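You operate a simulated robot arm through the tools that you are given. There is no shell and no other tool.

Carry out the task below with a simulated robot arm. There is one attempt and no reset: what you move stays moved.

Task
Wipe the dust off the grey rail, then oil that patch.
Fine: purple cloth for the dust, yellow cloth with oil from the tin; put the two cloths back. A coat counts when it lies all over at full strength: go over it till it gets no stronger. What is to be rubbed or washed off counts as gone when no trace of it is left.
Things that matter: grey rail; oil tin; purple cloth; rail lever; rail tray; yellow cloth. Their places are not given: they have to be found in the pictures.

It is judged by the outcome, as a careful person would: the job done as asked, and still so three seconds after it is handed in. It fails if anything else is knocked over, pushed out of place, dropped, spilled or broken. Flat cloth is picked up by pressing the open fingertips on it (5 to 10 N) and closing them slowly along it; thin cloth reads only 2 to 8 mm in the jaws.

Robot
A 7-joint arm with a two-finger parallel gripper, fixed in place. Base frame: the origin is at the foot of the arm, x ahead of it, y to its left, z up; the work surface is at about z = 0.86. Units: m, rad, N and s.
Its first joint turns from -2.304 to 2.304 rad. Payload 3.91 kg.
The tool frame sits at the grasp point between the pads (the TCP): z along the fingers, y along the line on which they close. The tips reach 0.03 m beyond it. Largest opening 0.11 m; finger width 0.02, thickness 0.01; the body of the gripper, 0.048 by 0.112 m, starts 0.055 m behind the TCP.
Orientation is told as [roll, pitch, yaw] about the base's x, y, z axes, in that order, counted from this pose: with the fingers straight down and closing along the base's y, the tool's x points along the base's -x, its y along +y and its z along -z.

Tools
- The arm moves only by the tool step_arm. Its argument "commands" is one flat list of numbers, 7 for each row, row after row: the closure, from 0 (fully open) to 1 (shut), then the shift along the base's x, y, z in m, then the turn, a rotation vector about the base's x, y, z in rad. In form: [claw, tx, ty, tz, rx, ry, rz, claw, tx, ty, tz, rx, ry, rz, ...]. A call has 1 to 20 rows; each row is the pose to reach, as a shift and turn from the pose commanded when the call began. Each row takes 0.2 s and may step no farther than 0.05 m and 0.15 rad from the row before; otherwise, or with a gripper value out of range, the whole call is refused. A pose out of reach is approached as far as the arm can. The call stops where the force on the tool passes 40 N (or 10 N more than at its start, if that is more) or the arm is blocked; 0.2 s more then pass. Each finger travels about 0.108 m/s and halts on what it meets, pressing with about 24 N; the grip force reading is that of the motor and also rises with nothing between the fingers. The clock runs only during rows and for 0.2 s after the last one: add rows that repeat a pose to give the fingers time. The reply holds the time, the measured pose of the TCP, the force on the tool along the base axes, the opening and the grip force, in the units named above and with some noise, with the torque about the TCP (base axes, N m) and any sound that the robot's microphone picked up.
- Cameras (640 x 400 px; columns grow to the right, rows downward): "scene" is fixed at [0.0507, 0.4998, 1.6129]; the picture's right is [0.14, -0.99, 0.00], its down [-0.70, -0.10, -0.70] and it looks along [0.70, 0.10, -0.71] (base axes); focal length 374 px, centre (320, 200). "wrist" rides on the gripper at [0.072, 0.017, -0.103] in the tool frame; the picture's right is [-0.23, 0.97, 0.00], its down [-0.76, -0.18, -0.62] and it looks along [-0.61, -0.14, 0.78] (tool axes); focal length 222 px, centre (320, 200).
- capture(camera): a new picture of that camera. No time passes.
- locate(camera, pixels): there is no depth. For up to 12 entries [column, row, z] of the newest picture of that camera ("zoom" is the newest enlarged one), the place [x, y] in the base frame at which the ray of that pixel passes the height z, good to about 0.002 m. No time passes.
- inspect(camera, box): a new picture of the part [left, top, right, bottom] of that camera's present view, enlarged. No time passes.
- job_done(): hands the job in; it is judged then, once.

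Unless the task says otherwise, let go and move clear before handing in.

The tools are called after "Call:" by a JSON object that holds its "op" and its "data". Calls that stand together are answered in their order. step_arm: Moves the arm, as the interface text tells. Its arguments: {"type":"object","properties":{"commands":{"type":"array"}},"required":["commands"]} The other tools are called the same way: capture (camera) takes a picture; locate (camera, pixels) gives the place at which the rays of pixels pass given heights; inspect (camera, box) takes an enlarged picture of a part of a camera's view; job_done () hands the job in.

At the start:

```text
time: 0.0
position: [0.5432, 0.377, 1.1411]
tcp_rot: [0.0, 0.001, 0.001]
ft_force: [0.3, 0.1, 0.2]
torque: [0.01, -0.04, -0.02]
grip_width: 0.11
finger_force: 0.1
```

scene: 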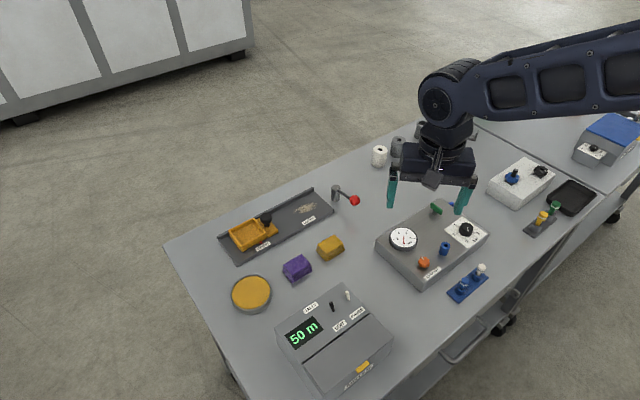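
wrist: 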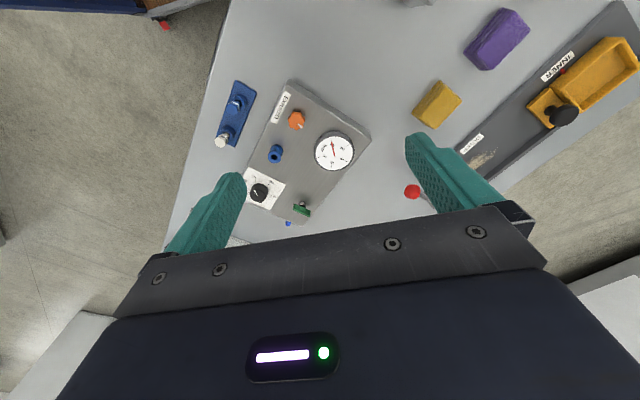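

The scene picture shows a grey rail with a yellow tray at (255,233), a dusty patch near (305,208), a lever with red knob at (353,200), purple block at (297,268), yellow block at (330,247) and an oil tin at (251,294). I'll enlarge those parts before moving.

Call:
{"op": "inspect", "data": {"camera": "scene", "box": [200, 170, 380, 282]}}

Call:
{"op": "inspect", "data": {"camera": "scene", "box": [210, 220, 370, 320]}}

Call:
{"op": "inspect", "data": {"camera": "wrist", "box": [380, 0, 640, 200]}}

```text
3.56 times, centred on (290, 226) of scene
```

zoom: 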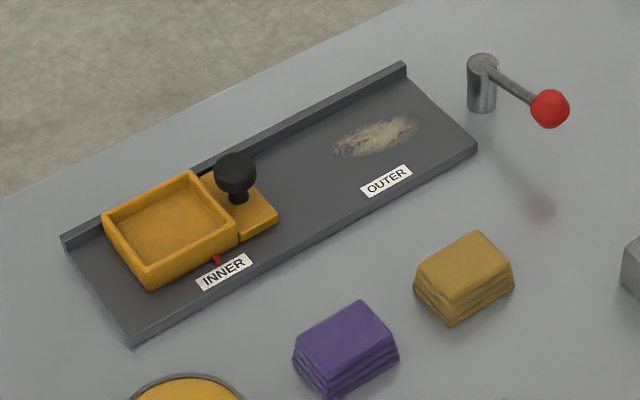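

```text
4.00 times, centred on (290, 270) of scene
```

zoom: 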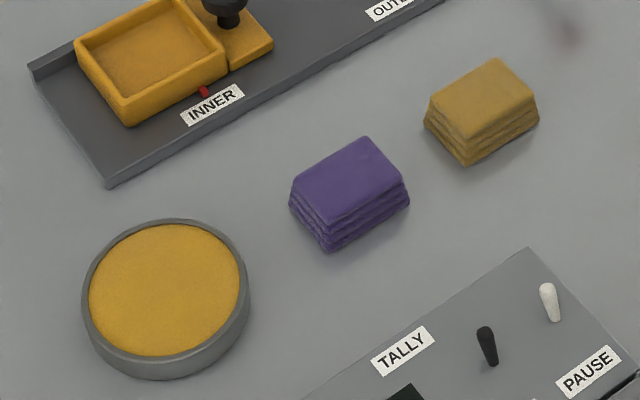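

```text
2.00 times, centred on (510, 100) of wrist
```

zoom: 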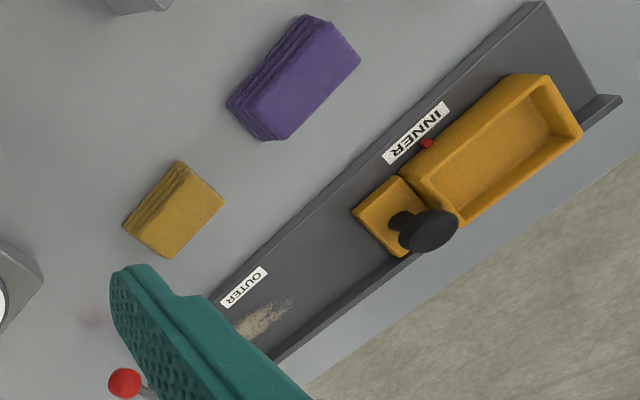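

The zooms show the purple cloth and the yellow cloth as folded pads, the patch at the OUTER end and the tray parked at INNER. I'll locate the key points at several heights.

Call:
{"op": "locate", "data": {"camera": "scene", "pixels": [[282.5, 265.5, 0.9], [301.75, 254.25, 0.9], [311.25, 266.25, 0.9], [292.5, 275.5, 0.9], [292, 283, 0.86], [282.5, 271.3, 0.86], [312.3, 271.3, 0.86], [317.5, 244.25, 0.9], [334.25, 234.5, 0.9], [343.75, 244.25, 0.9], [327.5, 254.25, 0.9], [327, 261.75, 0.86]]}}

Call:
{"op": "locate", "data": {"camera": "scene", "pixels": [[292.7, 213.5, 0.87], [317.4, 202.9, 0.87], [334, 211.6, 0.87], [237.4, 267.5, 0.86], [313.8, 188.3, 0.89], [216.9, 237.4, 0.89], [251, 293, 0.88], [230.5, 293, 0.88], [272, 293, 0.88], [251, 274.5, 0.88], [354, 200, 0.95], [336, 187, 0.92]]}}

Call:
{"op": "capture", "data": {"camera": "wrist"}}

```text
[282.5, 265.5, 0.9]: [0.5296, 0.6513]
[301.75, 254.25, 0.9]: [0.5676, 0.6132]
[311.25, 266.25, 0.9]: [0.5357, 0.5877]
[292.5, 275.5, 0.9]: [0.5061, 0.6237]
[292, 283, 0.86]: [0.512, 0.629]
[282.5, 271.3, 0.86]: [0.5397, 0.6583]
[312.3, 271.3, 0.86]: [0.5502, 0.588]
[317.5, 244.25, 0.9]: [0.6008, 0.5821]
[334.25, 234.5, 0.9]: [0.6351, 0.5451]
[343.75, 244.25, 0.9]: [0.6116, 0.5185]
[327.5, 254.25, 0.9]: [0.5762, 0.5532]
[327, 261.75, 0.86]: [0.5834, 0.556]
```

```text
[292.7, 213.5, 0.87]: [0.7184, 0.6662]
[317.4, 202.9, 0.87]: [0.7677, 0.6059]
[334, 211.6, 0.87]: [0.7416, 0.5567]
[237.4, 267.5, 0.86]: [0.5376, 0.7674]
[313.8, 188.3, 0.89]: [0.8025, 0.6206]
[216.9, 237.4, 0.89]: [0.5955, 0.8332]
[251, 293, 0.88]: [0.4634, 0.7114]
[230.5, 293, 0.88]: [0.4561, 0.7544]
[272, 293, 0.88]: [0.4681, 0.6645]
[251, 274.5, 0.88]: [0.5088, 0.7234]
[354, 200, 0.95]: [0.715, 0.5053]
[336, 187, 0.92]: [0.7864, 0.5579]
```

```text
taken
```

wrist: 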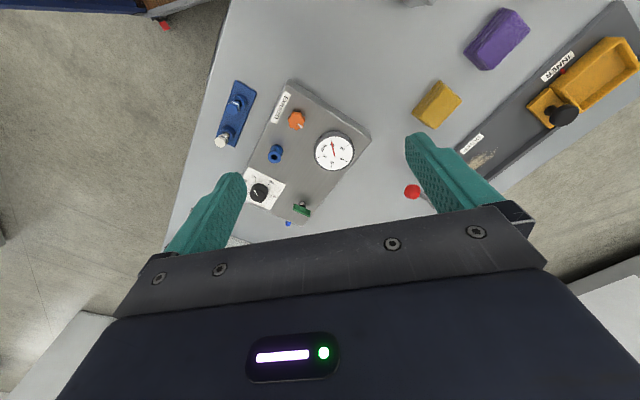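

The pads sit around (0.54, 0.62) and (0.606, 0.55), and the patch runs from about (0.718, 0.666) to (0.768, 0.606) on the rail, close to the reach limit. I'll turn the tool 0.77 rad and move to a viewpoint that looks at the rail from the wrist camera.

Call:
{"op": "step_arm", "data": {"commands": [0, 0.003, 0.02, 0, 0, 0, 0.13, 0, 0.006, 0.04, 0, 0, 0, 0.26, 0, 0.009, 0.06, 0, 0, 0, 0.39, 0, 0.012, 0.08, 0, 0, 0, 0.52, 0, 0.015, 0.1, 0, 0, 0, 0.65, 0, 0.017, 0.12, 0, 0, 0, 0.77, 0, 0.017, 0.12, 0, 0, 0, 0.77]}}

Call:
{"op": "capture", "data": {"camera": "wrist"}}

Call:
{"op": "capture", "data": {"camera": "scene"}}

```text
time: 1.6
position: [0.5616, 0.4981, 1.1402]
tcp_rot: [0.0, -0.001, 0.771]
ft_force: [-0.1, 0.3, -0.4]
torque: [-0.04, 0.0, 0.0]
grip_width: 0.1103
finger_force: 0.1
```

```text
taken
```

wrist: 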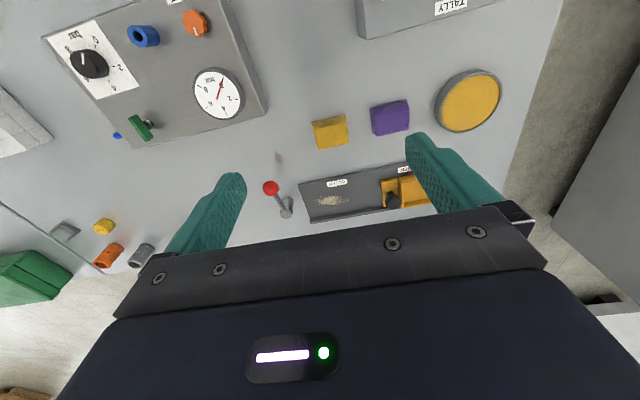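

```text
taken
```

scene: 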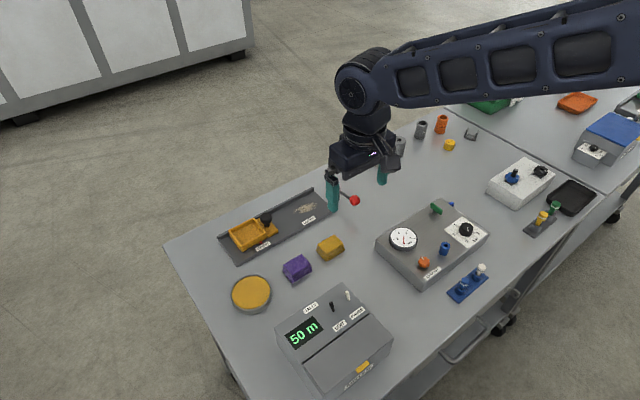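

Call:
{"op": "inspect", "data": {"camera": "wrist", "box": [250, 60, 510, 230]}}

Call:
{"op": "inspect", "data": {"camera": "wrist", "box": [250, 150, 410, 250]}}

```text
2.35 times, centred on (380, 145) of wrist
```

zoom: 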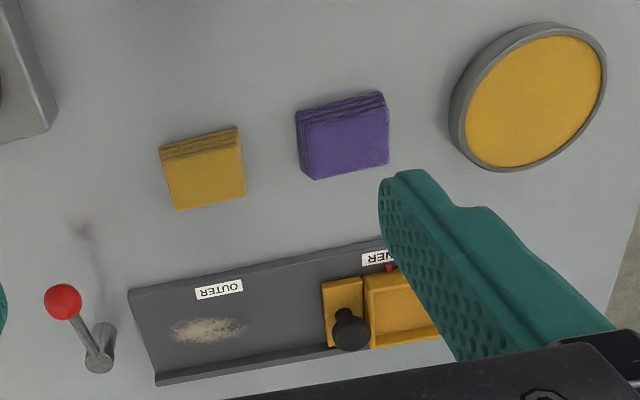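

```text
4.00 times, centred on (330, 200) of wrist
```

zoom: 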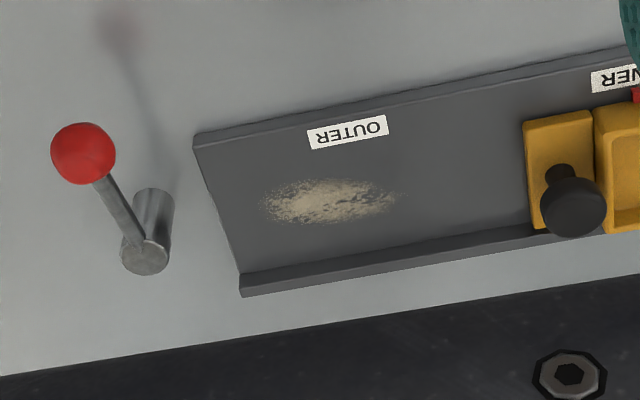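

The patch spans zoom pixels (260–405, 178–225), with the fence line along rows 260–290 and lever post at (145,255). I'll locate these at possible rail heights to triangulate against the scene view.

Call:
{"op": "locate", "data": {"camera": "zoom", "pixels": [[197, 147, 0.86], [197, 147, 0.87], [197, 147, 0.88], [260, 205, 0.87], [405, 197, 0.87], [330, 201, 0.87], [320, 178, 0.87], [335, 225, 0.87], [238, 272, 0.87], [238, 272, 0.89], [240, 296, 0.88], [388, 247, 0.87]]}}

Call:
{"op": "locate", "data": {"camera": "zoom", "pixels": [[83, 153, 0.9], [83, 153, 0.92], [83, 153, 0.94], [83, 153, 0.96], [145, 257, 0.9], [145, 257, 0.92], [145, 257, 0.94], [155, 195, 0.86], [120, 30, 0.86], [575, 208, 0.9], [575, 208, 0.92], [535, 225, 0.87]]}}

Call:
{"op": "locate", "data": {"camera": "scene", "pixels": [[354, 200, 0.9], [354, 200, 0.92], [354, 200, 0.94], [335.5, 187, 0.9], [335.5, 187, 0.92], [335.5, 187, 0.94], [351.7, 227.6, 0.86], [266, 216.5, 0.9], [266, 216.5, 0.92], [334, 211.6, 0.86], [334, 211.6, 0.88]]}}

```text
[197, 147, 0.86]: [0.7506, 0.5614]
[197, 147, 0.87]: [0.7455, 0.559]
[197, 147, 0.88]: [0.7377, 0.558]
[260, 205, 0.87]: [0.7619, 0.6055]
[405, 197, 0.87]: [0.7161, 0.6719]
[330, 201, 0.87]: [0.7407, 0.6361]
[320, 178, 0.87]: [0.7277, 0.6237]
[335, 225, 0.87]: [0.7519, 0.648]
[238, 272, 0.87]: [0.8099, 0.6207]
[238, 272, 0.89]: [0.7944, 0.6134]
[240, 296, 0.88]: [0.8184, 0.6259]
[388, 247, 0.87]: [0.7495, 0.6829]
```

```text
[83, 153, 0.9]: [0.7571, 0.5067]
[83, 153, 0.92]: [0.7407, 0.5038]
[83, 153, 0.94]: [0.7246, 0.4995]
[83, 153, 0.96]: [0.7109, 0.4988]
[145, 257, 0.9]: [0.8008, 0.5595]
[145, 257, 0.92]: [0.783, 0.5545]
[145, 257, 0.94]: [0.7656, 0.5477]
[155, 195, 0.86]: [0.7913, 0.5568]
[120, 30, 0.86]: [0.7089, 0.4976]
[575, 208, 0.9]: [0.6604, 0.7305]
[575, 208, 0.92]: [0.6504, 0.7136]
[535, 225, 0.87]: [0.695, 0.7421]
```

```text
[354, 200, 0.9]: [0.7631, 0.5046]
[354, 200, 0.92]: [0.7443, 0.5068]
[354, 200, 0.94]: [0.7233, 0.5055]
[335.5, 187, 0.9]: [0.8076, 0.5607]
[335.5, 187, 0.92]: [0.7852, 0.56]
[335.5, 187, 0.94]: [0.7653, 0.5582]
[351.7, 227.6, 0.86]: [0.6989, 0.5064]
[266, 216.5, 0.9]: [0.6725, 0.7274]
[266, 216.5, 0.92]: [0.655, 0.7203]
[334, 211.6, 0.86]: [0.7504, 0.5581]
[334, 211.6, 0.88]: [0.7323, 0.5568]
```

Both views agree the patch centre is near (0.741, 0.636), the lever post near (0.785, 0.558) and the knob about z 0.96, so I must keep clear of those. Next I'll zoom on the two pads and the tin from the wrist to fix their edges.

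Call:
{"op": "inspect", "data": {"camera": "wrist", "box": [300, 85, 428, 165]}}

Call:
{"op": "inspect", "data": {"camera": "scene", "box": [264, 220, 360, 280]}}

```text
5.00 times, centred on (364, 125) of wrist
```

zoom: 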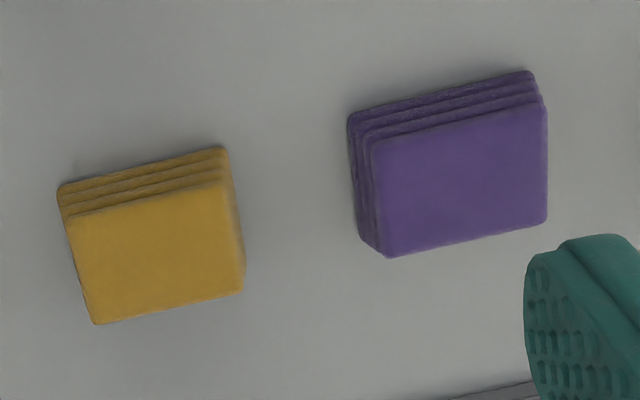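

```text
6.67 times, centred on (312, 250) of scene
```

zoom: 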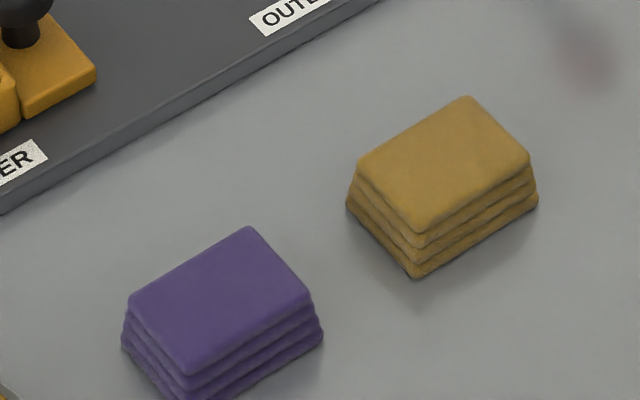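

The pads are four-layer folded cloths with clean rectangular tops; purple's top corners are at wrist zoom (372,147), (540,103), (547,222), (387,257). I'll locate matching corners in both cameras to get the heights.

Call:
{"op": "locate", "data": {"camera": "wrist", "pixels": [[374.4, 114.4, 0.88], [374.4, 114.4, 0.9], [408, 105.6, 0.88], [408, 105.6, 0.9], [409.4, 129.4, 0.88], [409.4, 129.4, 0.9], [377.4, 136.4, 0.88], [377.4, 136.4, 0.9], [369.6, 108, 0.86], [406.4, 99.2, 0.86]]}}

Call:
{"op": "locate", "data": {"camera": "scene", "pixels": [[310.5, 264.2, 0.88], [310.5, 264.2, 0.9], [292.2, 276.2, 0.88], [292.2, 276.2, 0.9], [283.5, 265, 0.88], [283.5, 265, 0.9], [301.2, 254.2, 0.88], [301.2, 254.2, 0.9], [312.3, 270.5, 0.86], [282.3, 271.5, 0.86]]}}

Call:
{"op": "locate", "data": {"camera": "wrist", "pixels": [[313.6, 128.6, 0.89], [344.4, 121.6, 0.89], [348.8, 143.2, 0.89], [318.8, 149.8, 0.89], [312, 122.4, 0.86], [344.6, 114.6, 0.86]]}}

Call:
{"op": "locate", "data": {"camera": "scene", "pixels": [[343.5, 243.5, 0.89], [327, 255, 0.89], [317.5, 243.5, 0.89], [334.2, 234.3, 0.89], [326.6, 261.7, 0.86], [344.7, 249.7, 0.86], [316, 250.5, 0.86]]}}

```text
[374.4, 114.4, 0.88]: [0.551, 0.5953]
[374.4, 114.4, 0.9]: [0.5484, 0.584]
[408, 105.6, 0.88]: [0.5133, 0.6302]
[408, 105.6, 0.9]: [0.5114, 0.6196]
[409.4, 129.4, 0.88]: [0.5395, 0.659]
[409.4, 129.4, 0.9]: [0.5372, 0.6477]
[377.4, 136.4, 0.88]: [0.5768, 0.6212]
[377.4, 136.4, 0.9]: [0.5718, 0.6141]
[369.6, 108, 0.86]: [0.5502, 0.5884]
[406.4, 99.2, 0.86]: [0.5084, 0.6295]
```

```text
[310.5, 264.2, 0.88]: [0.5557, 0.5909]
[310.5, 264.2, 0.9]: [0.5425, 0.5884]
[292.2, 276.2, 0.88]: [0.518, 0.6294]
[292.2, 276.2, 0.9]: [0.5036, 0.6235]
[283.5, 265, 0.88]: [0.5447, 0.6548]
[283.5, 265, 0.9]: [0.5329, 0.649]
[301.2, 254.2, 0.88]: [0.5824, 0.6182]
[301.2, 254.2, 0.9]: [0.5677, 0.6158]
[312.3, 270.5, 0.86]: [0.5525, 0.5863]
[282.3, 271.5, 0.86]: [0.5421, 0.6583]
```

```text
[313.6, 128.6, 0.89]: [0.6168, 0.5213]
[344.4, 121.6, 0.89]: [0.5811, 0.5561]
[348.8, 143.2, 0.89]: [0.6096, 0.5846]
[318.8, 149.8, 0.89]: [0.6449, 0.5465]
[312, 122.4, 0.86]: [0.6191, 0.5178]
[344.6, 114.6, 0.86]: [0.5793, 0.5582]
```

```text
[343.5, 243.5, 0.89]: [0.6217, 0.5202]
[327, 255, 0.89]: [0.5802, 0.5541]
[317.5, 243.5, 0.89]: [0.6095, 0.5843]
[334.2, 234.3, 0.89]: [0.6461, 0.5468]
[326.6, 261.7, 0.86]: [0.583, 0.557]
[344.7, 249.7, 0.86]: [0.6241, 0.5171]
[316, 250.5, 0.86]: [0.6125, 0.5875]
```

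Triangulating gives the purple pad top at z≈0.89, centre (0.5435, 0.621), long axis along the rail direction; the yellow pad is centred at (0.614, 0.552). I'll narrow the fingers to about 0.078 m and move above the purple pad at z≈1.02.

Call:
{"op": "step_arm", "data": {"commands": [0.15, -0.004, 0.031, -0.03, 0, 0, 0.01, 0.29, -0.008, 0.062, -0.06, 0, 0, 0.02, 0.29, -0.012, 0.093, -0.09, 0, 0, 0.03, 0.29, -0.017, 0.124, -0.12, 0, 0, 0.03, 0.29, -0.017, 0.124, -0.12, 0, 0, 0.03]}}

Call:
{"op": "capture", "data": {"camera": "wrist"}}

Call:
{"op": "capture", "data": {"camera": "scene"}}

```text
time: 2.8
position: [0.5431, 0.6208, 1.019]
tcp_rot: [0.001, -0.001, 0.801]
ft_force: [0.7, -0.1, 0.5]
torque: [-0.04, -0.01, 0.03]
grip_width: 0.0781
finger_force: 0.0
```

```text
taken
```

wrist: 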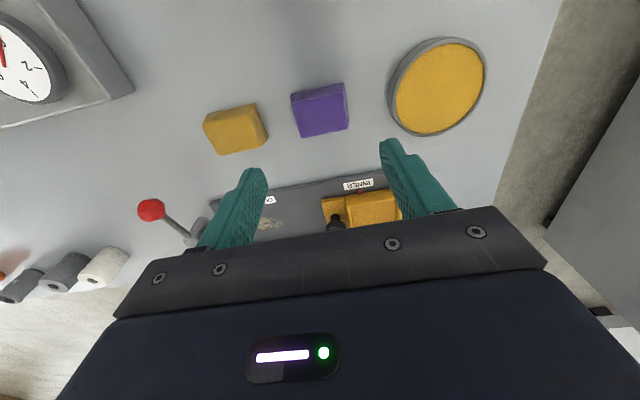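

```text
taken
```

scene: 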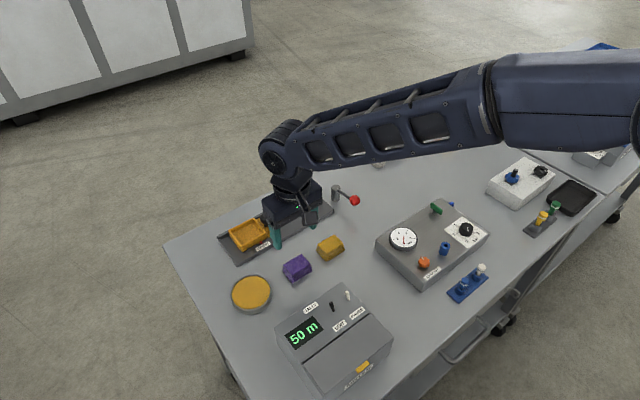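

From above, the purple pad is at wrist (320,110), the tin at (436,87) and the lever knob at (151,210). I'll zoom on the pads and tin to refine the positions before descending.

Call:
{"op": "inspect", "data": {"camera": "wrist", "box": [190, 20, 510, 220]}}

Call:
{"op": "inspect", "data": {"camera": "wrist", "box": [260, 60, 388, 140]}}

```text
2.00 times, centred on (350, 120) of wrist
```

zoom: 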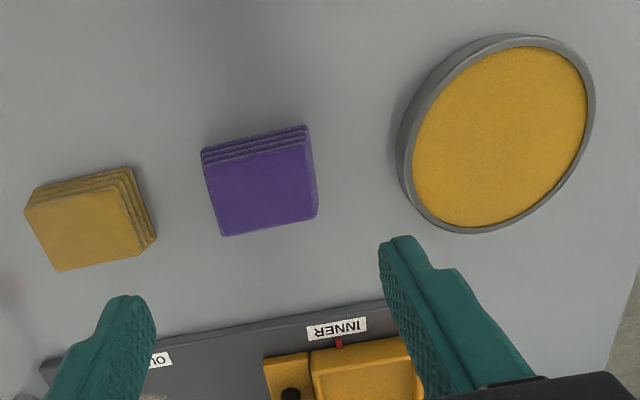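

```text
5.00 times, centred on (324, 100) of wrist
```

zoom: 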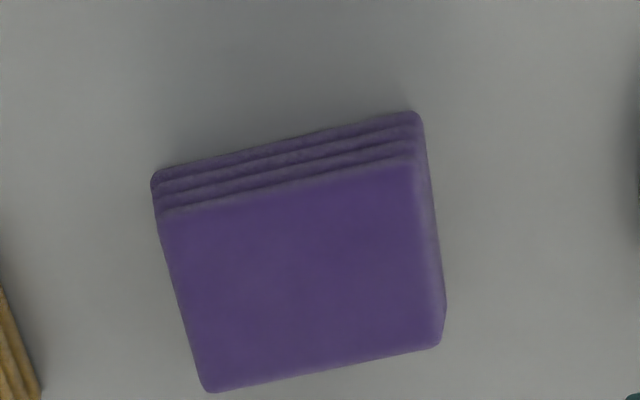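

The purple pad's top corners show at zoom (163,215), (414,163), (440,346), (206,390). I'll locate them at z 0.888 and bottom corners at 0.86.

Call:
{"op": "locate", "data": {"camera": "zoom", "pixels": [[163, 215, 0.888], [414, 163, 0.888], [440, 346, 0.888], [206, 390, 0.888], [152, 176, 0.862], [418, 112, 0.862], [446, 305, 0.862]]}}

Call:
{"op": "locate", "data": {"camera": "wrist", "pixels": [[440, 84, 0.88], [391.5, 88, 0.88], [487, 70, 0.88], [455, 37, 0.88], [427, 136, 0.88], [398, 85, 0.88], [484, 73, 0.88]]}}

```text
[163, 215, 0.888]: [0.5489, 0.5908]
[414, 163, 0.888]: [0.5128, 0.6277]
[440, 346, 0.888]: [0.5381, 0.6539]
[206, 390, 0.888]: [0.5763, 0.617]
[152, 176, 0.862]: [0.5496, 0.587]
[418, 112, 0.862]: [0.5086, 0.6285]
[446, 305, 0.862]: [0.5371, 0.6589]
```

```text
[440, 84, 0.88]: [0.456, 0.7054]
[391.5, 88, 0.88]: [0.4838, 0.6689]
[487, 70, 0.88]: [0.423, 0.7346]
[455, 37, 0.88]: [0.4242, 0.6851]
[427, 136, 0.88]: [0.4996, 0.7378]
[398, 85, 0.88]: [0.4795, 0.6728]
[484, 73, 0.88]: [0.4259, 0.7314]
```

The refined purple centre is (0.544, 0.622), long axis at about 135°, matching the current yaw. I'll descend to TCP z≈0.90 with the fingers on both ends, then look before closing.

Call:
{"op": "step_arm", "data": {"commands": [0.29, 0.0007, 0.0015, -0.04, 0, 0, 0, 0.29, 0.0007, 0.0015, -0.08, 0, 0, 0, 0.29, 0.0007, 0.0015, -0.105, 0, 0, 0, 0.29, 0.0007, 0.0015, -0.121, 0, 0, 0, 0.29, 0.0007, 0.0015, -0.121, 0, 0, 0]}}

Call:
{"op": "capture", "data": {"camera": "wrist"}}

Call:
{"op": "inspect", "data": {"camera": "scene", "box": [230, 200, 390, 300]}}

```text
time: 4.0
position: [0.5455, 0.6223, 0.8994]
tcp_rot: [0.0, 0.0, 0.801]
ft_force: [0.1, -0.3, 0.1]
torque: [0.0, -0.02, -0.02]
grip_width: 0.0782
finger_force: 0.1
```

```text
taken
```

wrist: 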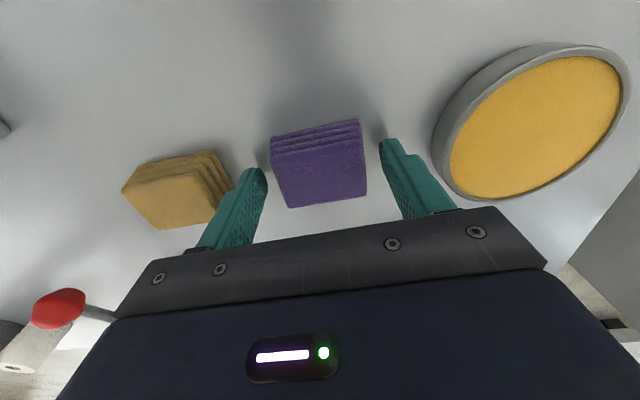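

```text
4.00 times, centred on (310, 250) of scene
```

zoom: 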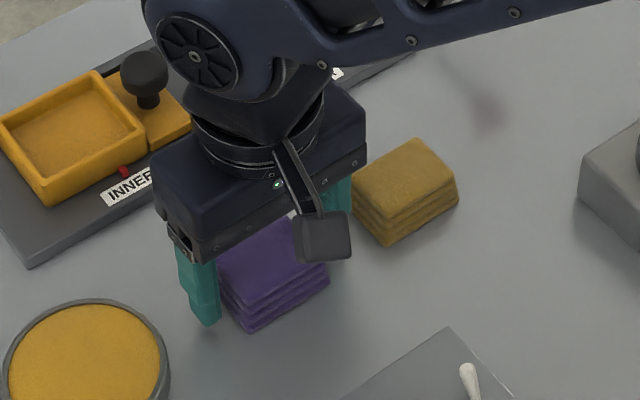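

The fingers straddle the purple pad cleanly (wrist (320,165) between tips at (255,180) and (395,150)). I'll close gradually.

Call:
{"op": "step_arm", "data": {"commands": [0.35, 0, 0, 0, 0, 0, 0, 0.42, 0, 0, 0, 0, 0, 0, 0.48, 0, 0, 0, 0, 0, 0, 0.54, 0, 0, 0, 0, 0, 0, 0.6, 0, 0, 0, 0, 0, 0, 0.6, 0, 0, 0, 0, 0, 0]}}

Call:
{"op": "capture", "data": {"camera": "wrist"}}

```text
time: 5.4
position: [0.5445, 0.6213, 0.8987]
tcp_rot: [0.001, 0.001, 0.801]
ft_force: [-0.6, -0.3, 0.4]
torque: [-0.01, -0.03, 0.02]
grip_width: 0.0592
finger_force: 24.0
```

```text
taken
```

wrist: 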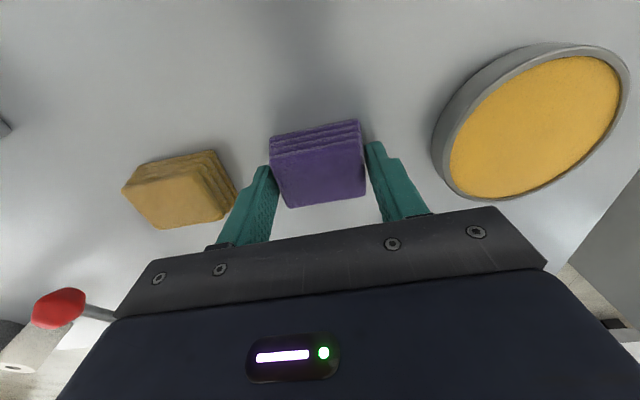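

Grip reads 24 N at width 0.059, so the pad is firmly held. I'll lift it 0.10 m and check that it came along.

Call:
{"op": "step_arm", "data": {"commands": [0.62, 0, 0, 0.02, 0, 0, 0, 0.62, 0, 0, 0.06, 0, 0, 0, 0.62, 0, 0, 0.1, 0, 0, 0, 0.62, 0, 0, 0.1, 0, 0, 0]}}

Call:
{"op": "capture", "data": {"camera": "wrist"}}

Call:
{"op": "inspect", "data": {"camera": "scene", "box": [200, 160, 400, 285]}}

```text
time: 6.4
position: [0.5431, 0.6216, 1.0]
tcp_rot: [-0.001, 0.001, 0.801]
ft_force: [0.2, -0.6, 0.2]
torque: [-0.03, 0.01, -0.01]
grip_width: 0.0416
finger_force: 0.1
```

```text
taken
```

wrist: 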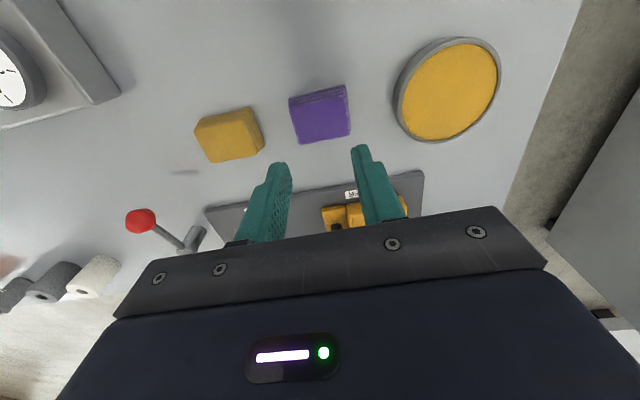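

```text
3.20 times, centred on (300, 222) of scene
```

zoom: 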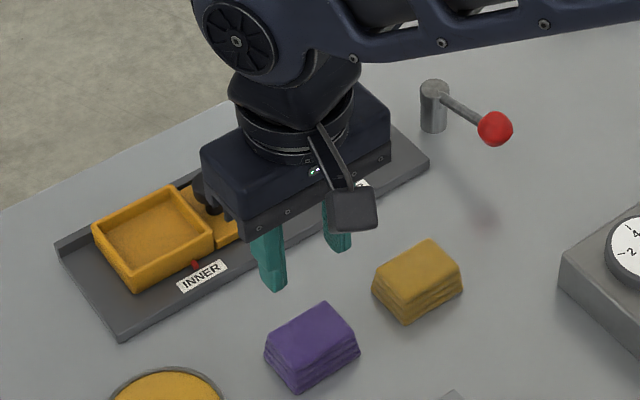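

The pad stayed behind: grip now reads 0.0416 with 0.1 N and the purple pad is still at wrist (320,113), so it slipped out. I'll check whether it shifted before trying a lower grip.

Call:
{"op": "inspect", "data": {"camera": "wrist", "box": [256, 70, 384, 150]}}

Call:
{"op": "inspect", "data": {"camera": "scene", "box": [264, 220, 360, 280]}}

```text
5.00 times, centred on (320, 110) of wrist
```

zoom: 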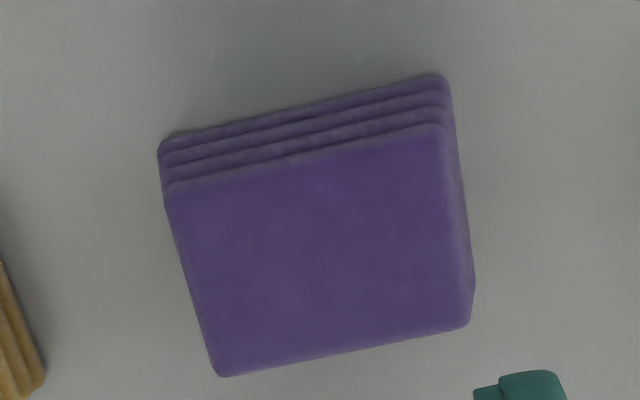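

```text
6.67 times, centred on (312, 250) of scene
```

zoom: 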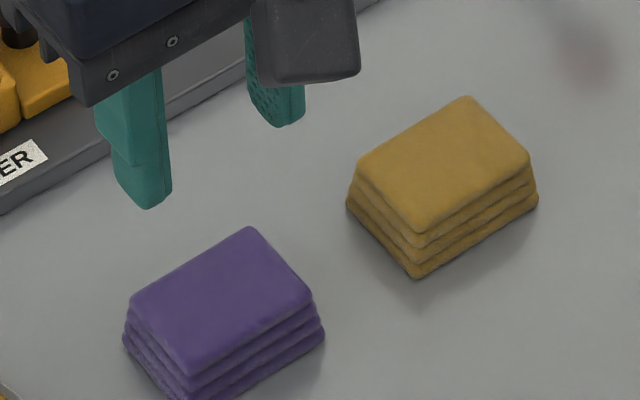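

The pad is where it was; the finger tips look rounded in the scene zoom, so the first grip only caught the bottom layer on the curved tip. I'll re-measure its corners, then regrip with tips almost down on the table.

Call:
{"op": "locate", "data": {"camera": "wrist", "pixels": [[289, 108, 0.888], [345.4, 95, 0.888], [350, 135, 0.888], [300, 145.2, 0.888], [287.6, 100, 0.862], [344.6, 85, 0.862], [351, 127, 0.862]]}}

Call:
{"op": "step_arm", "data": {"commands": [0.4, 0, 0, -0.01, 0, 0, 0, 0.29, 0, 0, -0.03, 0, 0, 0, 0.29, 0, 0, -0.07, 0, 0, 0, 0.29, 0, 0, -0.1, 0, 0, 0, 0.29, 0, 0, -0.104, 0, 0, 0, 0.29, 0, 0, -0.107, 0, 0, 0, 0.29, 0, 0, -0.107, 0, 0, 0]}}

Call:
{"op": "capture", "data": {"camera": "wrist"}}

```text
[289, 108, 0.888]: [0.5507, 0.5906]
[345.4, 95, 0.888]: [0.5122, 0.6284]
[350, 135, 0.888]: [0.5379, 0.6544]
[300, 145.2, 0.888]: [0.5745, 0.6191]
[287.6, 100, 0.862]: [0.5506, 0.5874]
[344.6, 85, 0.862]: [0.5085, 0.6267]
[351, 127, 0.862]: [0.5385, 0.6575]
```

```text
time: 8.0
position: [0.5423, 0.6228, 0.8928]
tcp_rot: [0.0, -0.001, 0.8]
ft_force: [0.6, -0.2, -0.4]
torque: [0.03, -0.02, 0.02]
grip_width: 0.0782
finger_force: 0.0
```

```text
taken
```

wrist: 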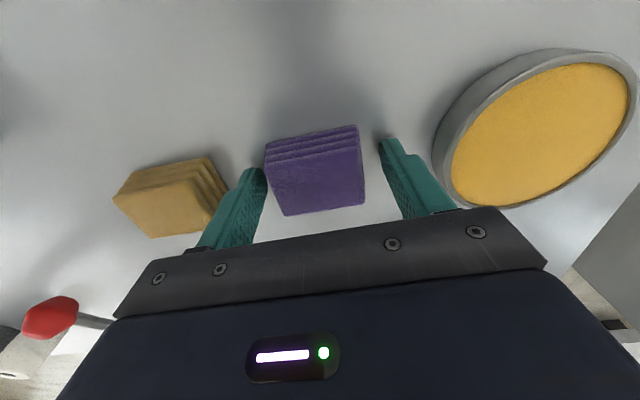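

Tips are now at about z 0.863 with no contact force, and the pad is between them. I'll close onto it and lift only a little, checking the width.

Call:
{"op": "step_arm", "data": {"commands": [0.36, 0, 0, 0, 0, 0, 0, 0.42, 0, 0, 0, 0, 0, 0, 0.48, 0, 0, 0, 0, 0, 0, 0.55, 0, 0, 0, 0, 0, 0, 0.65, 0, 0, 0, 0, 0, 0, 0.75, 0, 0, 0, 0, 0, 0, 0.75, 0, 0, 0, 0, 0, 0]}}

Call:
{"op": "step_arm", "data": {"commands": [0.75, 0, 0, 0.003, 0, 0, 0, 0.75, 0, 0, 0.006, 0, 0, 0, 0.75, 0, 0, 0.01, 0, 0, 0, 0.75, 0, 0, 0.01, 0, 0, 0]}}

Call:
{"op": "capture", "data": {"camera": "wrist"}}

```text
time: 9.6
position: [0.5424, 0.6237, 0.8931]
tcp_rot: [-0.001, 0.0, 0.802]
ft_force: [-0.3, -0.4, 0.1]
torque: [0.0, -0.01, -0.01]
grip_width: 0.0594
finger_force: 24.1
```

```text
time: 10.6
position: [0.5425, 0.6223, 0.9033]
tcp_rot: [0.0, 0.0, 0.8]
ft_force: [0.8, -0.8, -1.0]
torque: [0.02, 0.03, -0.02]
grip_width: 0.0593
finger_force: 23.7
```

```text
taken
```

wrist: 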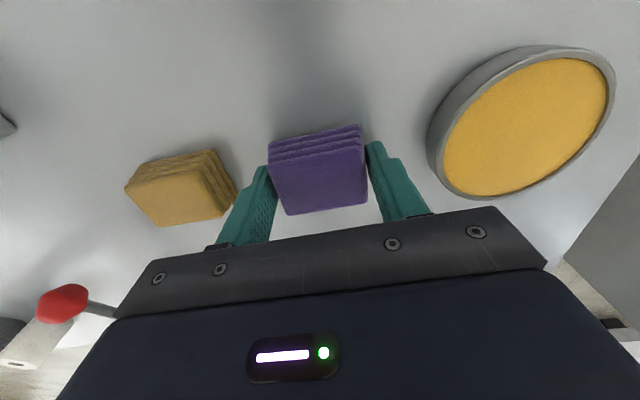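

The pad moved up with the fingers this time (width 0.0593, 23.7 N, pad still framed at (318,170) while the table dropped away). I'll continue lifting.

Call:
{"op": "step_arm", "data": {"commands": [0.75, 0, 0, 0.015, 0, 0, 0, 0.75, 0, 0, 0.035, 0, 0, 0, 0.75, 0, 0, 0.06, 0, 0, 0, 0.75, 0, 0, 0.09, 0, 0, 0, 0.75, 0, 0, 0.11, 0, 0, 0, 0.75, 0, 0, 0.11, 0, 0, 0]}}

Call:
{"op": "capture", "data": {"camera": "wrist"}}

Call:
{"op": "inspect", "data": {"camera": "scene", "box": [200, 160, 400, 285]}}

```text
time: 12.0
position: [0.542, 0.6235, 1.015]
tcp_rot: [-0.001, 0.001, 0.802]
ft_force: [0.3, -0.6, 0.4]
torque: [0.0, -0.02, 0.02]
grip_width: 0.0595
finger_force: 24.0
```

```text
taken
```

wrist: 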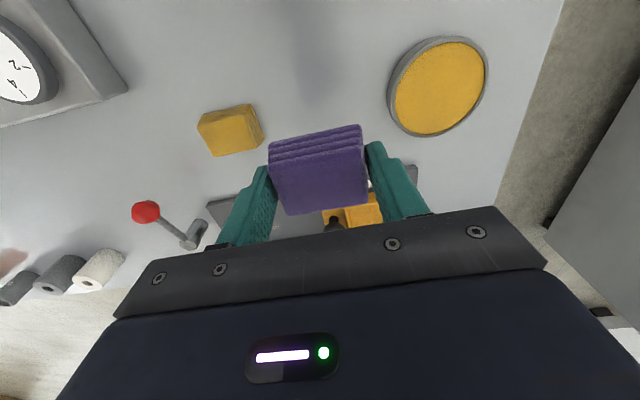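

```text
3.20 times, centred on (300, 222) of scene
```

zoom: 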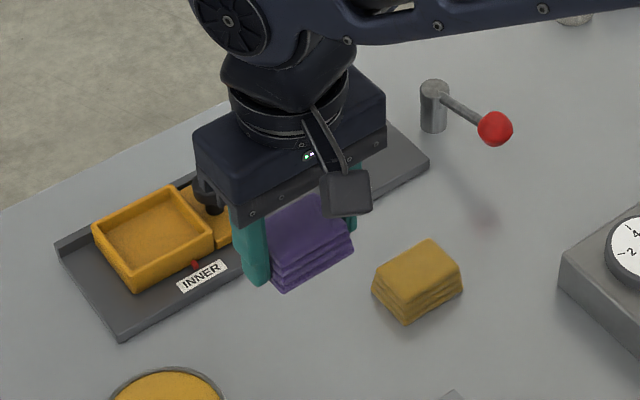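

The purple pad is securely in the jaws (wrist (318,170)). I'll carry it at this height toward the patch, stopping short at (0.70, 0.60) to look.

Call:
{"op": "step_arm", "data": {"commands": [0.75, 0.04, -0.006, 0, 0, 0, 0, 0.75, 0.08, -0.012, 0, 0, 0, 0, 0.75, 0.12, -0.018, 0, 0, 0, 0, 0.75, 0.158, -0.023, 0, 0, 0, 0, 0.75, 0.158, -0.023, 0, 0, 0, 0]}}

Call:
{"op": "capture", "data": {"camera": "wrist"}}

Call:
{"op": "inspect", "data": {"camera": "scene", "box": [200, 150, 400, 275]}}

```text
time: 13.2
position: [0.701, 0.6001, 1.0122]
tcp_rot: [0.001, 0.001, 0.802]
ft_force: [0.4, 0.4, 0.2]
torque: [0.04, -0.02, -0.02]
grip_width: 0.0593
finger_force: 23.8
```

```text
taken
```

wrist: 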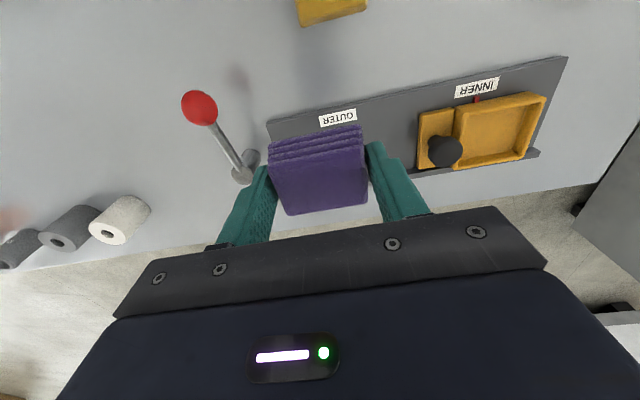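

```text
3.20 times, centred on (300, 212) of scene
```

zoom: 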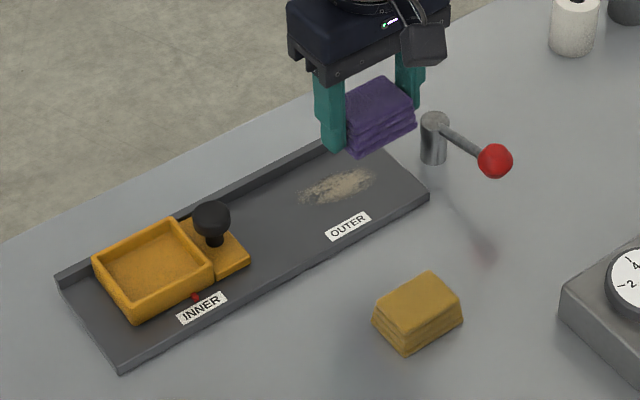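

The scene zoom now shows the full dust patch at (337,187) and the rail clear. Before going out, I'll re-triangulate the lever, rail surface and fence from this closer wrist view.

Call:
{"op": "inspect", "data": {"camera": "wrist", "box": [160, 60, 320, 200]}}

Call:
{"op": "locate", "data": {"camera": "wrist", "pixels": [[199, 107, 0.94], [199, 107, 0.96], [199, 107, 0.98], [268, 123, 0.86], [268, 123, 0.87], [568, 57, 0.86], [568, 57, 0.87], [540, 150, 0.87], [540, 150, 0.89], [445, 151, 0.92], [445, 151, 0.94], [237, 75, 0.86]]}}

Call:
{"op": "inspect", "data": {"camera": "scene", "box": [280, 175, 376, 235]}}

```text
2.86 times, centred on (240, 130) of wrist
```

zoom: 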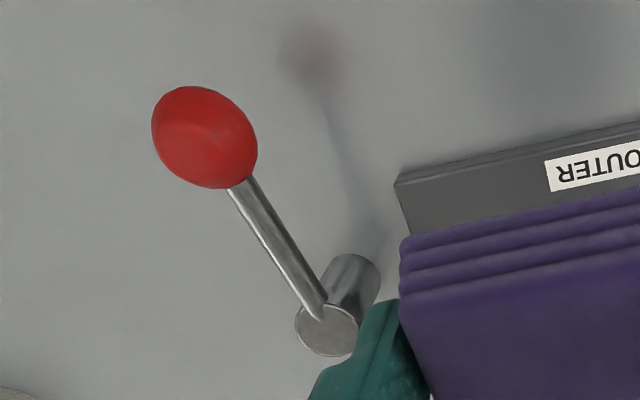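

```text
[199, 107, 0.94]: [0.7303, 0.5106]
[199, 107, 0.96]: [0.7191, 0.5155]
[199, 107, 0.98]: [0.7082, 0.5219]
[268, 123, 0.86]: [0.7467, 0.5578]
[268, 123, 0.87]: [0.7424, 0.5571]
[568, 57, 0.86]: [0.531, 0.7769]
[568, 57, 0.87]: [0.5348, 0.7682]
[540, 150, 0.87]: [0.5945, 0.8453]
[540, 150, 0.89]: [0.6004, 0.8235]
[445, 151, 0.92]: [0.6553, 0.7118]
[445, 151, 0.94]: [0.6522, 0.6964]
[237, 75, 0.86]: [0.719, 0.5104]
```

```text
6.67 times, centred on (328, 205) of scene
```

zoom: 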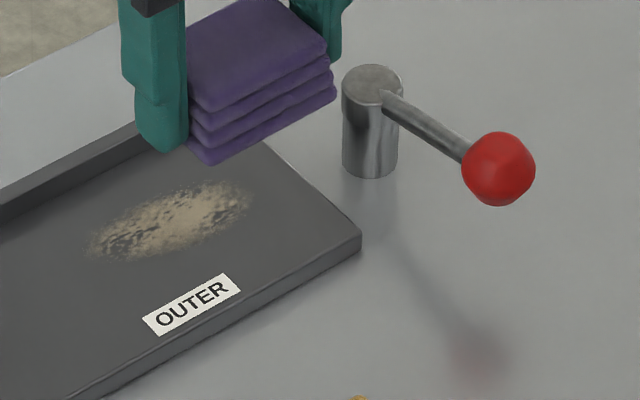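

The knob triangulates to about (0.739, 0.507, 0.924). I'll do the same for the post top at wrist (243,175) and the patch edges in the scene zoom.

Call:
{"op": "locate", "data": {"camera": "wrist", "pixels": [[243, 175.5, 0.9], [243, 175.5, 0.91], [243, 175.5, 0.92], [232.5, 172.5, 0.91], [253, 180, 0.91], [269, 126, 0.86], [267, 121, 0.87], [267, 121, 0.88]]}}

Call:
{"op": "locate", "data": {"camera": "zoom", "pixels": [[372, 82, 0.9], [372, 82, 0.91], [372, 82, 0.92], [372, 175, 0.86], [360, 240, 0.87], [360, 240, 0.875], [85, 250, 0.872], [252, 190, 0.872], [150, 210, 0.872], [195, 240, 0.872], [168, 222, 0.872], [0, 210, 0.872]]}}

```text
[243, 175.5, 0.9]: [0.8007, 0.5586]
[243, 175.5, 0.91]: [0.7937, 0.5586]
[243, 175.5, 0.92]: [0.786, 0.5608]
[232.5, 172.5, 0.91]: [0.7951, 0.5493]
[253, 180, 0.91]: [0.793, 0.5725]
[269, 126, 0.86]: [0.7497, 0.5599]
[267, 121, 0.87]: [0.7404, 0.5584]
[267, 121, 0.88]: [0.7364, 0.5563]
```

```text
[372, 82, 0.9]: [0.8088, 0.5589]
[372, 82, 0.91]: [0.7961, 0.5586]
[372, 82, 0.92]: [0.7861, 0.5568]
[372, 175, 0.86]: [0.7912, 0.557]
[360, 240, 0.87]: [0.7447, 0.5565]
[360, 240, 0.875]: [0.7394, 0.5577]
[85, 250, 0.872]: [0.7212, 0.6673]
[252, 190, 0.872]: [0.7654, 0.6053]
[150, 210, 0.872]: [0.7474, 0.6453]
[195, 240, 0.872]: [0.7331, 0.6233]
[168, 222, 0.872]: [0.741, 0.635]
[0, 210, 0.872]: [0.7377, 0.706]
```

The rail surface is about z 0.872, the patch covers roughly s∈[0.03,0.11] along the rail and r∈[0.955,0.99] across it, and the lever post at (0.789, 0.559) stays about 1.5 cm clear of my planned stroke. I'll go over the patch centre and lower to just above the rail.

Call:
{"op": "step_arm", "data": {"commands": [0.75, 0.019, 0.018, 0, 0, 0, 0, 0.75, 0.0372, 0.0364, 0, 0, 0, 0, 0.75, 0.0372, 0.0364, -0.03, 0, 0, 0, 0.75, 0.0372, 0.0364, -0.06, 0, 0, 0, 0.75, 0.0372, 0.0364, -0.085, 0, 0, 0, 0.75, 0.0372, 0.0364, -0.085, 0, 0, 0]}}

Call:
{"op": "capture", "data": {"camera": "wrist"}}

Call:
{"op": "inspect", "data": {"camera": "scene", "box": [240, 150, 400, 250]}}

```text
time: 14.6
position: [0.7404, 0.6353, 0.9274]
tcp_rot: [0.0, 0.002, 0.801]
ft_force: [0.7, -0.8, -0.3]
torque: [0.02, 0.0, 0.02]
grip_width: 0.0592
finger_force: 23.7
```

```text
taken
```

wrist: 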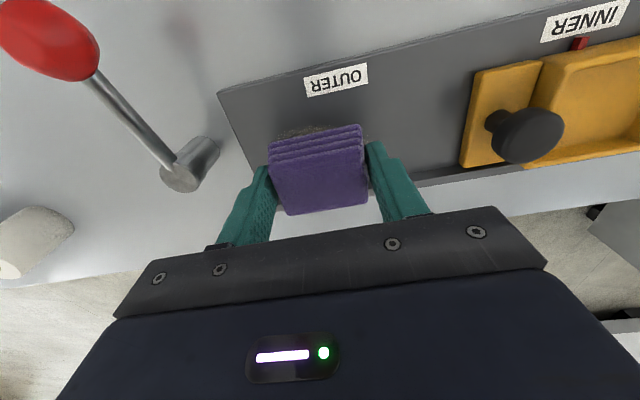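

```text
4.00 times, centred on (320, 200) of scene
```

zoom: 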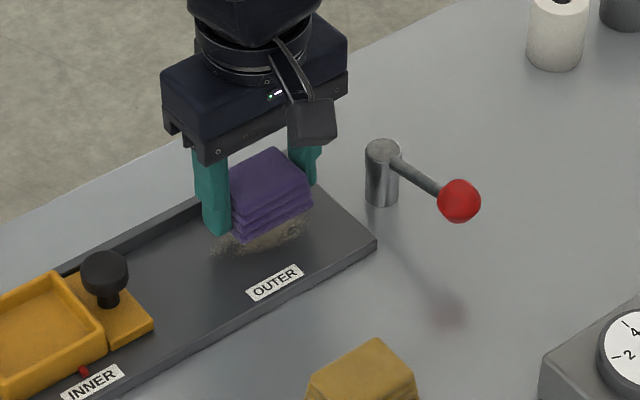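

Over the patch at (0.740, 0.635) with no reach problem; dust shows just around the pad's edge at wrist (300,130). I'll lower in small steps until I feel contact.

Call:
{"op": "step_arm", "data": {"commands": [0.75, 0, 0, -0.006, 0, 0, 0, 0.75, 0, 0, -0.012, 0, 0, 0, 0.75, 0, 0, -0.016, 0, 0, 0, 0.75, 0, 0, -0.018, 0, 0, 0]}}

```text
time: 15.6
position: [0.7387, 0.6364, 0.9099]
tcp_rot: [-0.001, 0.0, 0.801]
ft_force: [1.1, 0.5, -0.3]
torque: [-0.03, 0.0, 0.01]
grip_width: 0.0594
finger_force: 24.2
```

No contact yet at z 0.910 (force about zero). I'll keep lowering by 2 mm steps.

Call:
{"op": "step_arm", "data": {"commands": [0.75, 0, 0, -0.002, 0, 0, 0, 0.75, 0, 0, -0.003, 0, 0, 0]}}

Call:
{"op": "step_arm", "data": {"commands": [0.75, 0, 0, -0.001, 0, 0, 0, 0.75, 0, 0, -0.002, 0, 0, 0]}}

```text
time: 16.2
position: [0.7393, 0.6358, 0.9071]
tcp_rot: [-0.001, 0.0, 0.8]
ft_force: [-0.6, 0.5, -0.4]
torque: [-0.01, 0.01, 0.0]
grip_width: 0.0592
finger_force: 24.2
```

```text
time: 16.8
position: [0.7383, 0.6348, 0.9037]
tcp_rot: [-0.001, 0.0, 0.802]
ft_force: [0.0, -0.8, -0.1]
torque: [-0.01, 0.03, -0.01]
grip_width: 0.0592
finger_force: 24.3
```

Still free at z 0.904. I'll continue in 1 mm steps.

Call:
{"op": "step_arm", "data": {"commands": [0.75, 0, 0, -0.001, 0, 0, 0, 0.75, 0, 0, -0.001, 0, 0, 0]}}

Call:
{"op": "step_arm", "data": {"commands": [0.75, 0, 0, -0.001, 0, 0, 0, 0.75, 0, 0, -0.001, 0, 0, 0]}}

Call:
{"op": "step_arm", "data": {"commands": [0.75, 0, 0, -0.001, 0, 0, 0, 0.75, 0, 0, -0.001, 0, 0, 0]}}

```text
time: 17.4
position: [0.7398, 0.6365, 0.9049]
tcp_rot: [0.001, -0.003, 0.802]
ft_force: [-2.2, -0.4, 7.9]
torque: [-0.09, 0.08, -0.04]
grip_width: 0.0594
finger_force: 24.1
```

```text
time: 18.0
position: [0.7393, 0.6348, 0.9041]
tcp_rot: [0.0, -0.002, 0.802]
ft_force: [-1.9, -1.2, 14.8]
torque: [-0.13, 0.14, -0.01]
grip_width: 0.059
finger_force: 24.0
```

```text
time: 18.6
position: [0.7399, 0.6361, 0.9037]
tcp_rot: [-0.001, -0.004, 0.8]
ft_force: [2.5, 5.2, 26.9]
torque: [0.04, 0.01, 0.02]
grip_width: 0.0591
finger_force: 24.0
```

Contact is made at z≈0.904 and pressing now reads 27 N, more than needed. I'll ease up 1.6 mm and do a first short rub along the rail.

Call:
{"op": "step_arm", "data": {"commands": [0.75, 0, 0, 0.0016, 0, 0, 0, 0.75, 0, 0, 0.0016, 0, 0, 0, 0.75, 0.0078, -0.0078, 0.0016, 0, 0, 0, 0.75, 0.0156, -0.0156, 0.0016, 0, 0, 0]}}

Call:
{"op": "capture", "data": {"camera": "wrist"}}

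Call:
{"op": "inspect", "data": {"camera": "scene", "box": [240, 150, 400, 250]}}

```text
time: 19.6
position: [0.7549, 0.619, 0.9046]
tcp_rot: [-0.001, 0.001, 0.802]
ft_force: [-5.1, 3.3, 15.5]
torque: [0.17, 0.12, -0.03]
grip_width: 0.0595
finger_force: 23.5
```

```text
taken
```

wrist: 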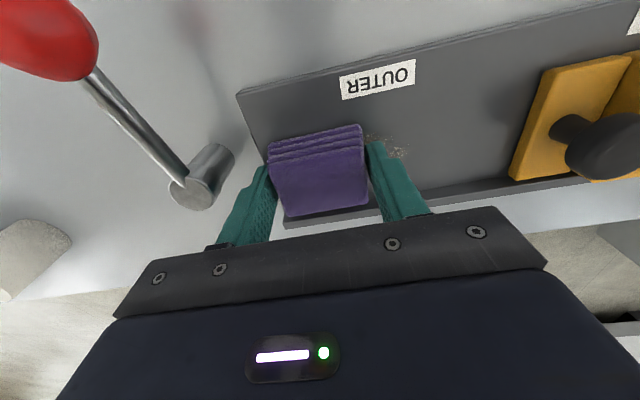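

```text
4.00 times, centred on (320, 200) of scene
```

zoom: 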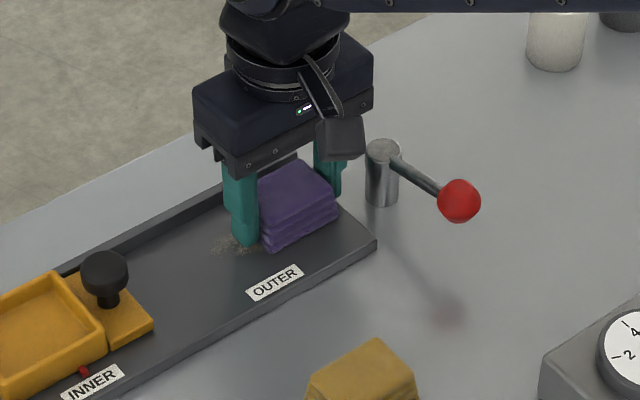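

Dust is coming off: only a remnant is left near scene zoom (230,245), and the force is 15 N. I'll ease slightly and sweep back and forth in three lanes over the whole patch.

Call:
{"op": "step_arm", "data": {"commands": [0.75, -0.0113, 0.0113, 0.0004, 0, 0, 0, 0.75, -0.0233, 0.0233, 0.0004, 0, 0, 0, 0.75, -0.0354, 0.0354, 0.0004, 0, 0, 0, 0.75, -0.029, 0.0417, 0.0004, 0, 0, 0, 0.75, -0.017, 0.0297, 0.0004, 0, 0, 0, 0.75, -0.0049, 0.0177, 0.0004, 0, 0, 0, 0.75, 0.0064, 0.0064, 0.0004, 0, 0, 0, 0.75, 0, 0, 0.0004, 0, 0, 0, 0.75, -0.0064, -0.0064, 0.0004, 0, 0, 0, 0.75, -0.0177, 0.0049, 0.0004, 0, 0, 0, 0.75, -0.0297, 0.017, 0.0004, 0, 0, 0, 0.75, -0.0417, 0.029, 0.0004, 0, 0, 0, 0.75, -0.0424, 0.0424, 0.0004, 0, 0, 0, 0.75, -0.0233, 0.0233, 0.0004, 0, 0, 0, 0.75, -0.0113, 0.0113, 0.0004, 0, 0, 0, 0.75, 0, 0, 0.0004, 0, 0, 0]}}

Call:
{"op": "capture", "data": {"camera": "wrist"}}

Call:
{"op": "inspect", "data": {"camera": "scene", "box": [240, 150, 400, 250]}}

```text
time: 23.0
position: [0.7545, 0.6198, 0.9037]
tcp_rot: [-0.001, -0.002, 0.8]
ft_force: [-1.5, 2.1, 12.0]
torque: [0.07, 0.07, -0.06]
grip_width: 0.0594
finger_force: 24.0
```

```text
taken
```

wrist: 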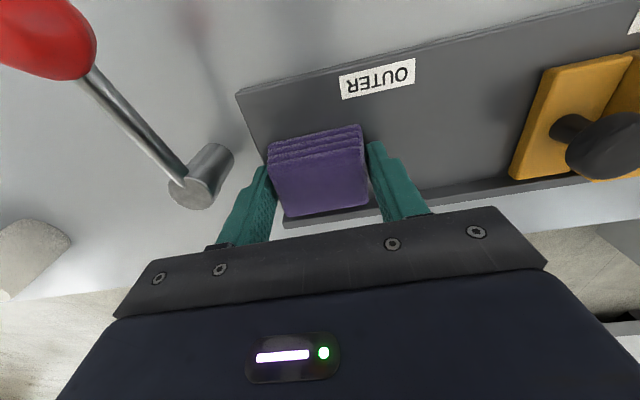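

```text
4.00 times, centred on (320, 200) of scene
```

zoom: 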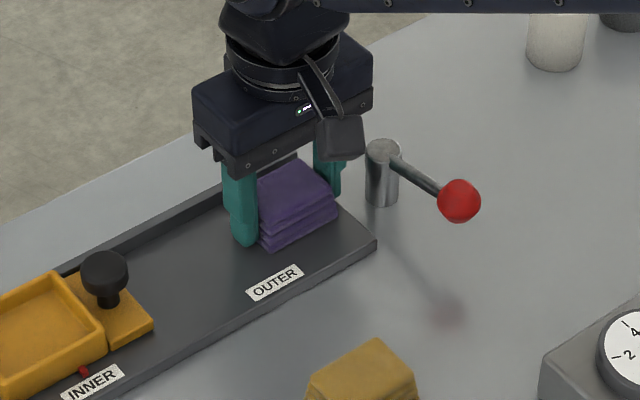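

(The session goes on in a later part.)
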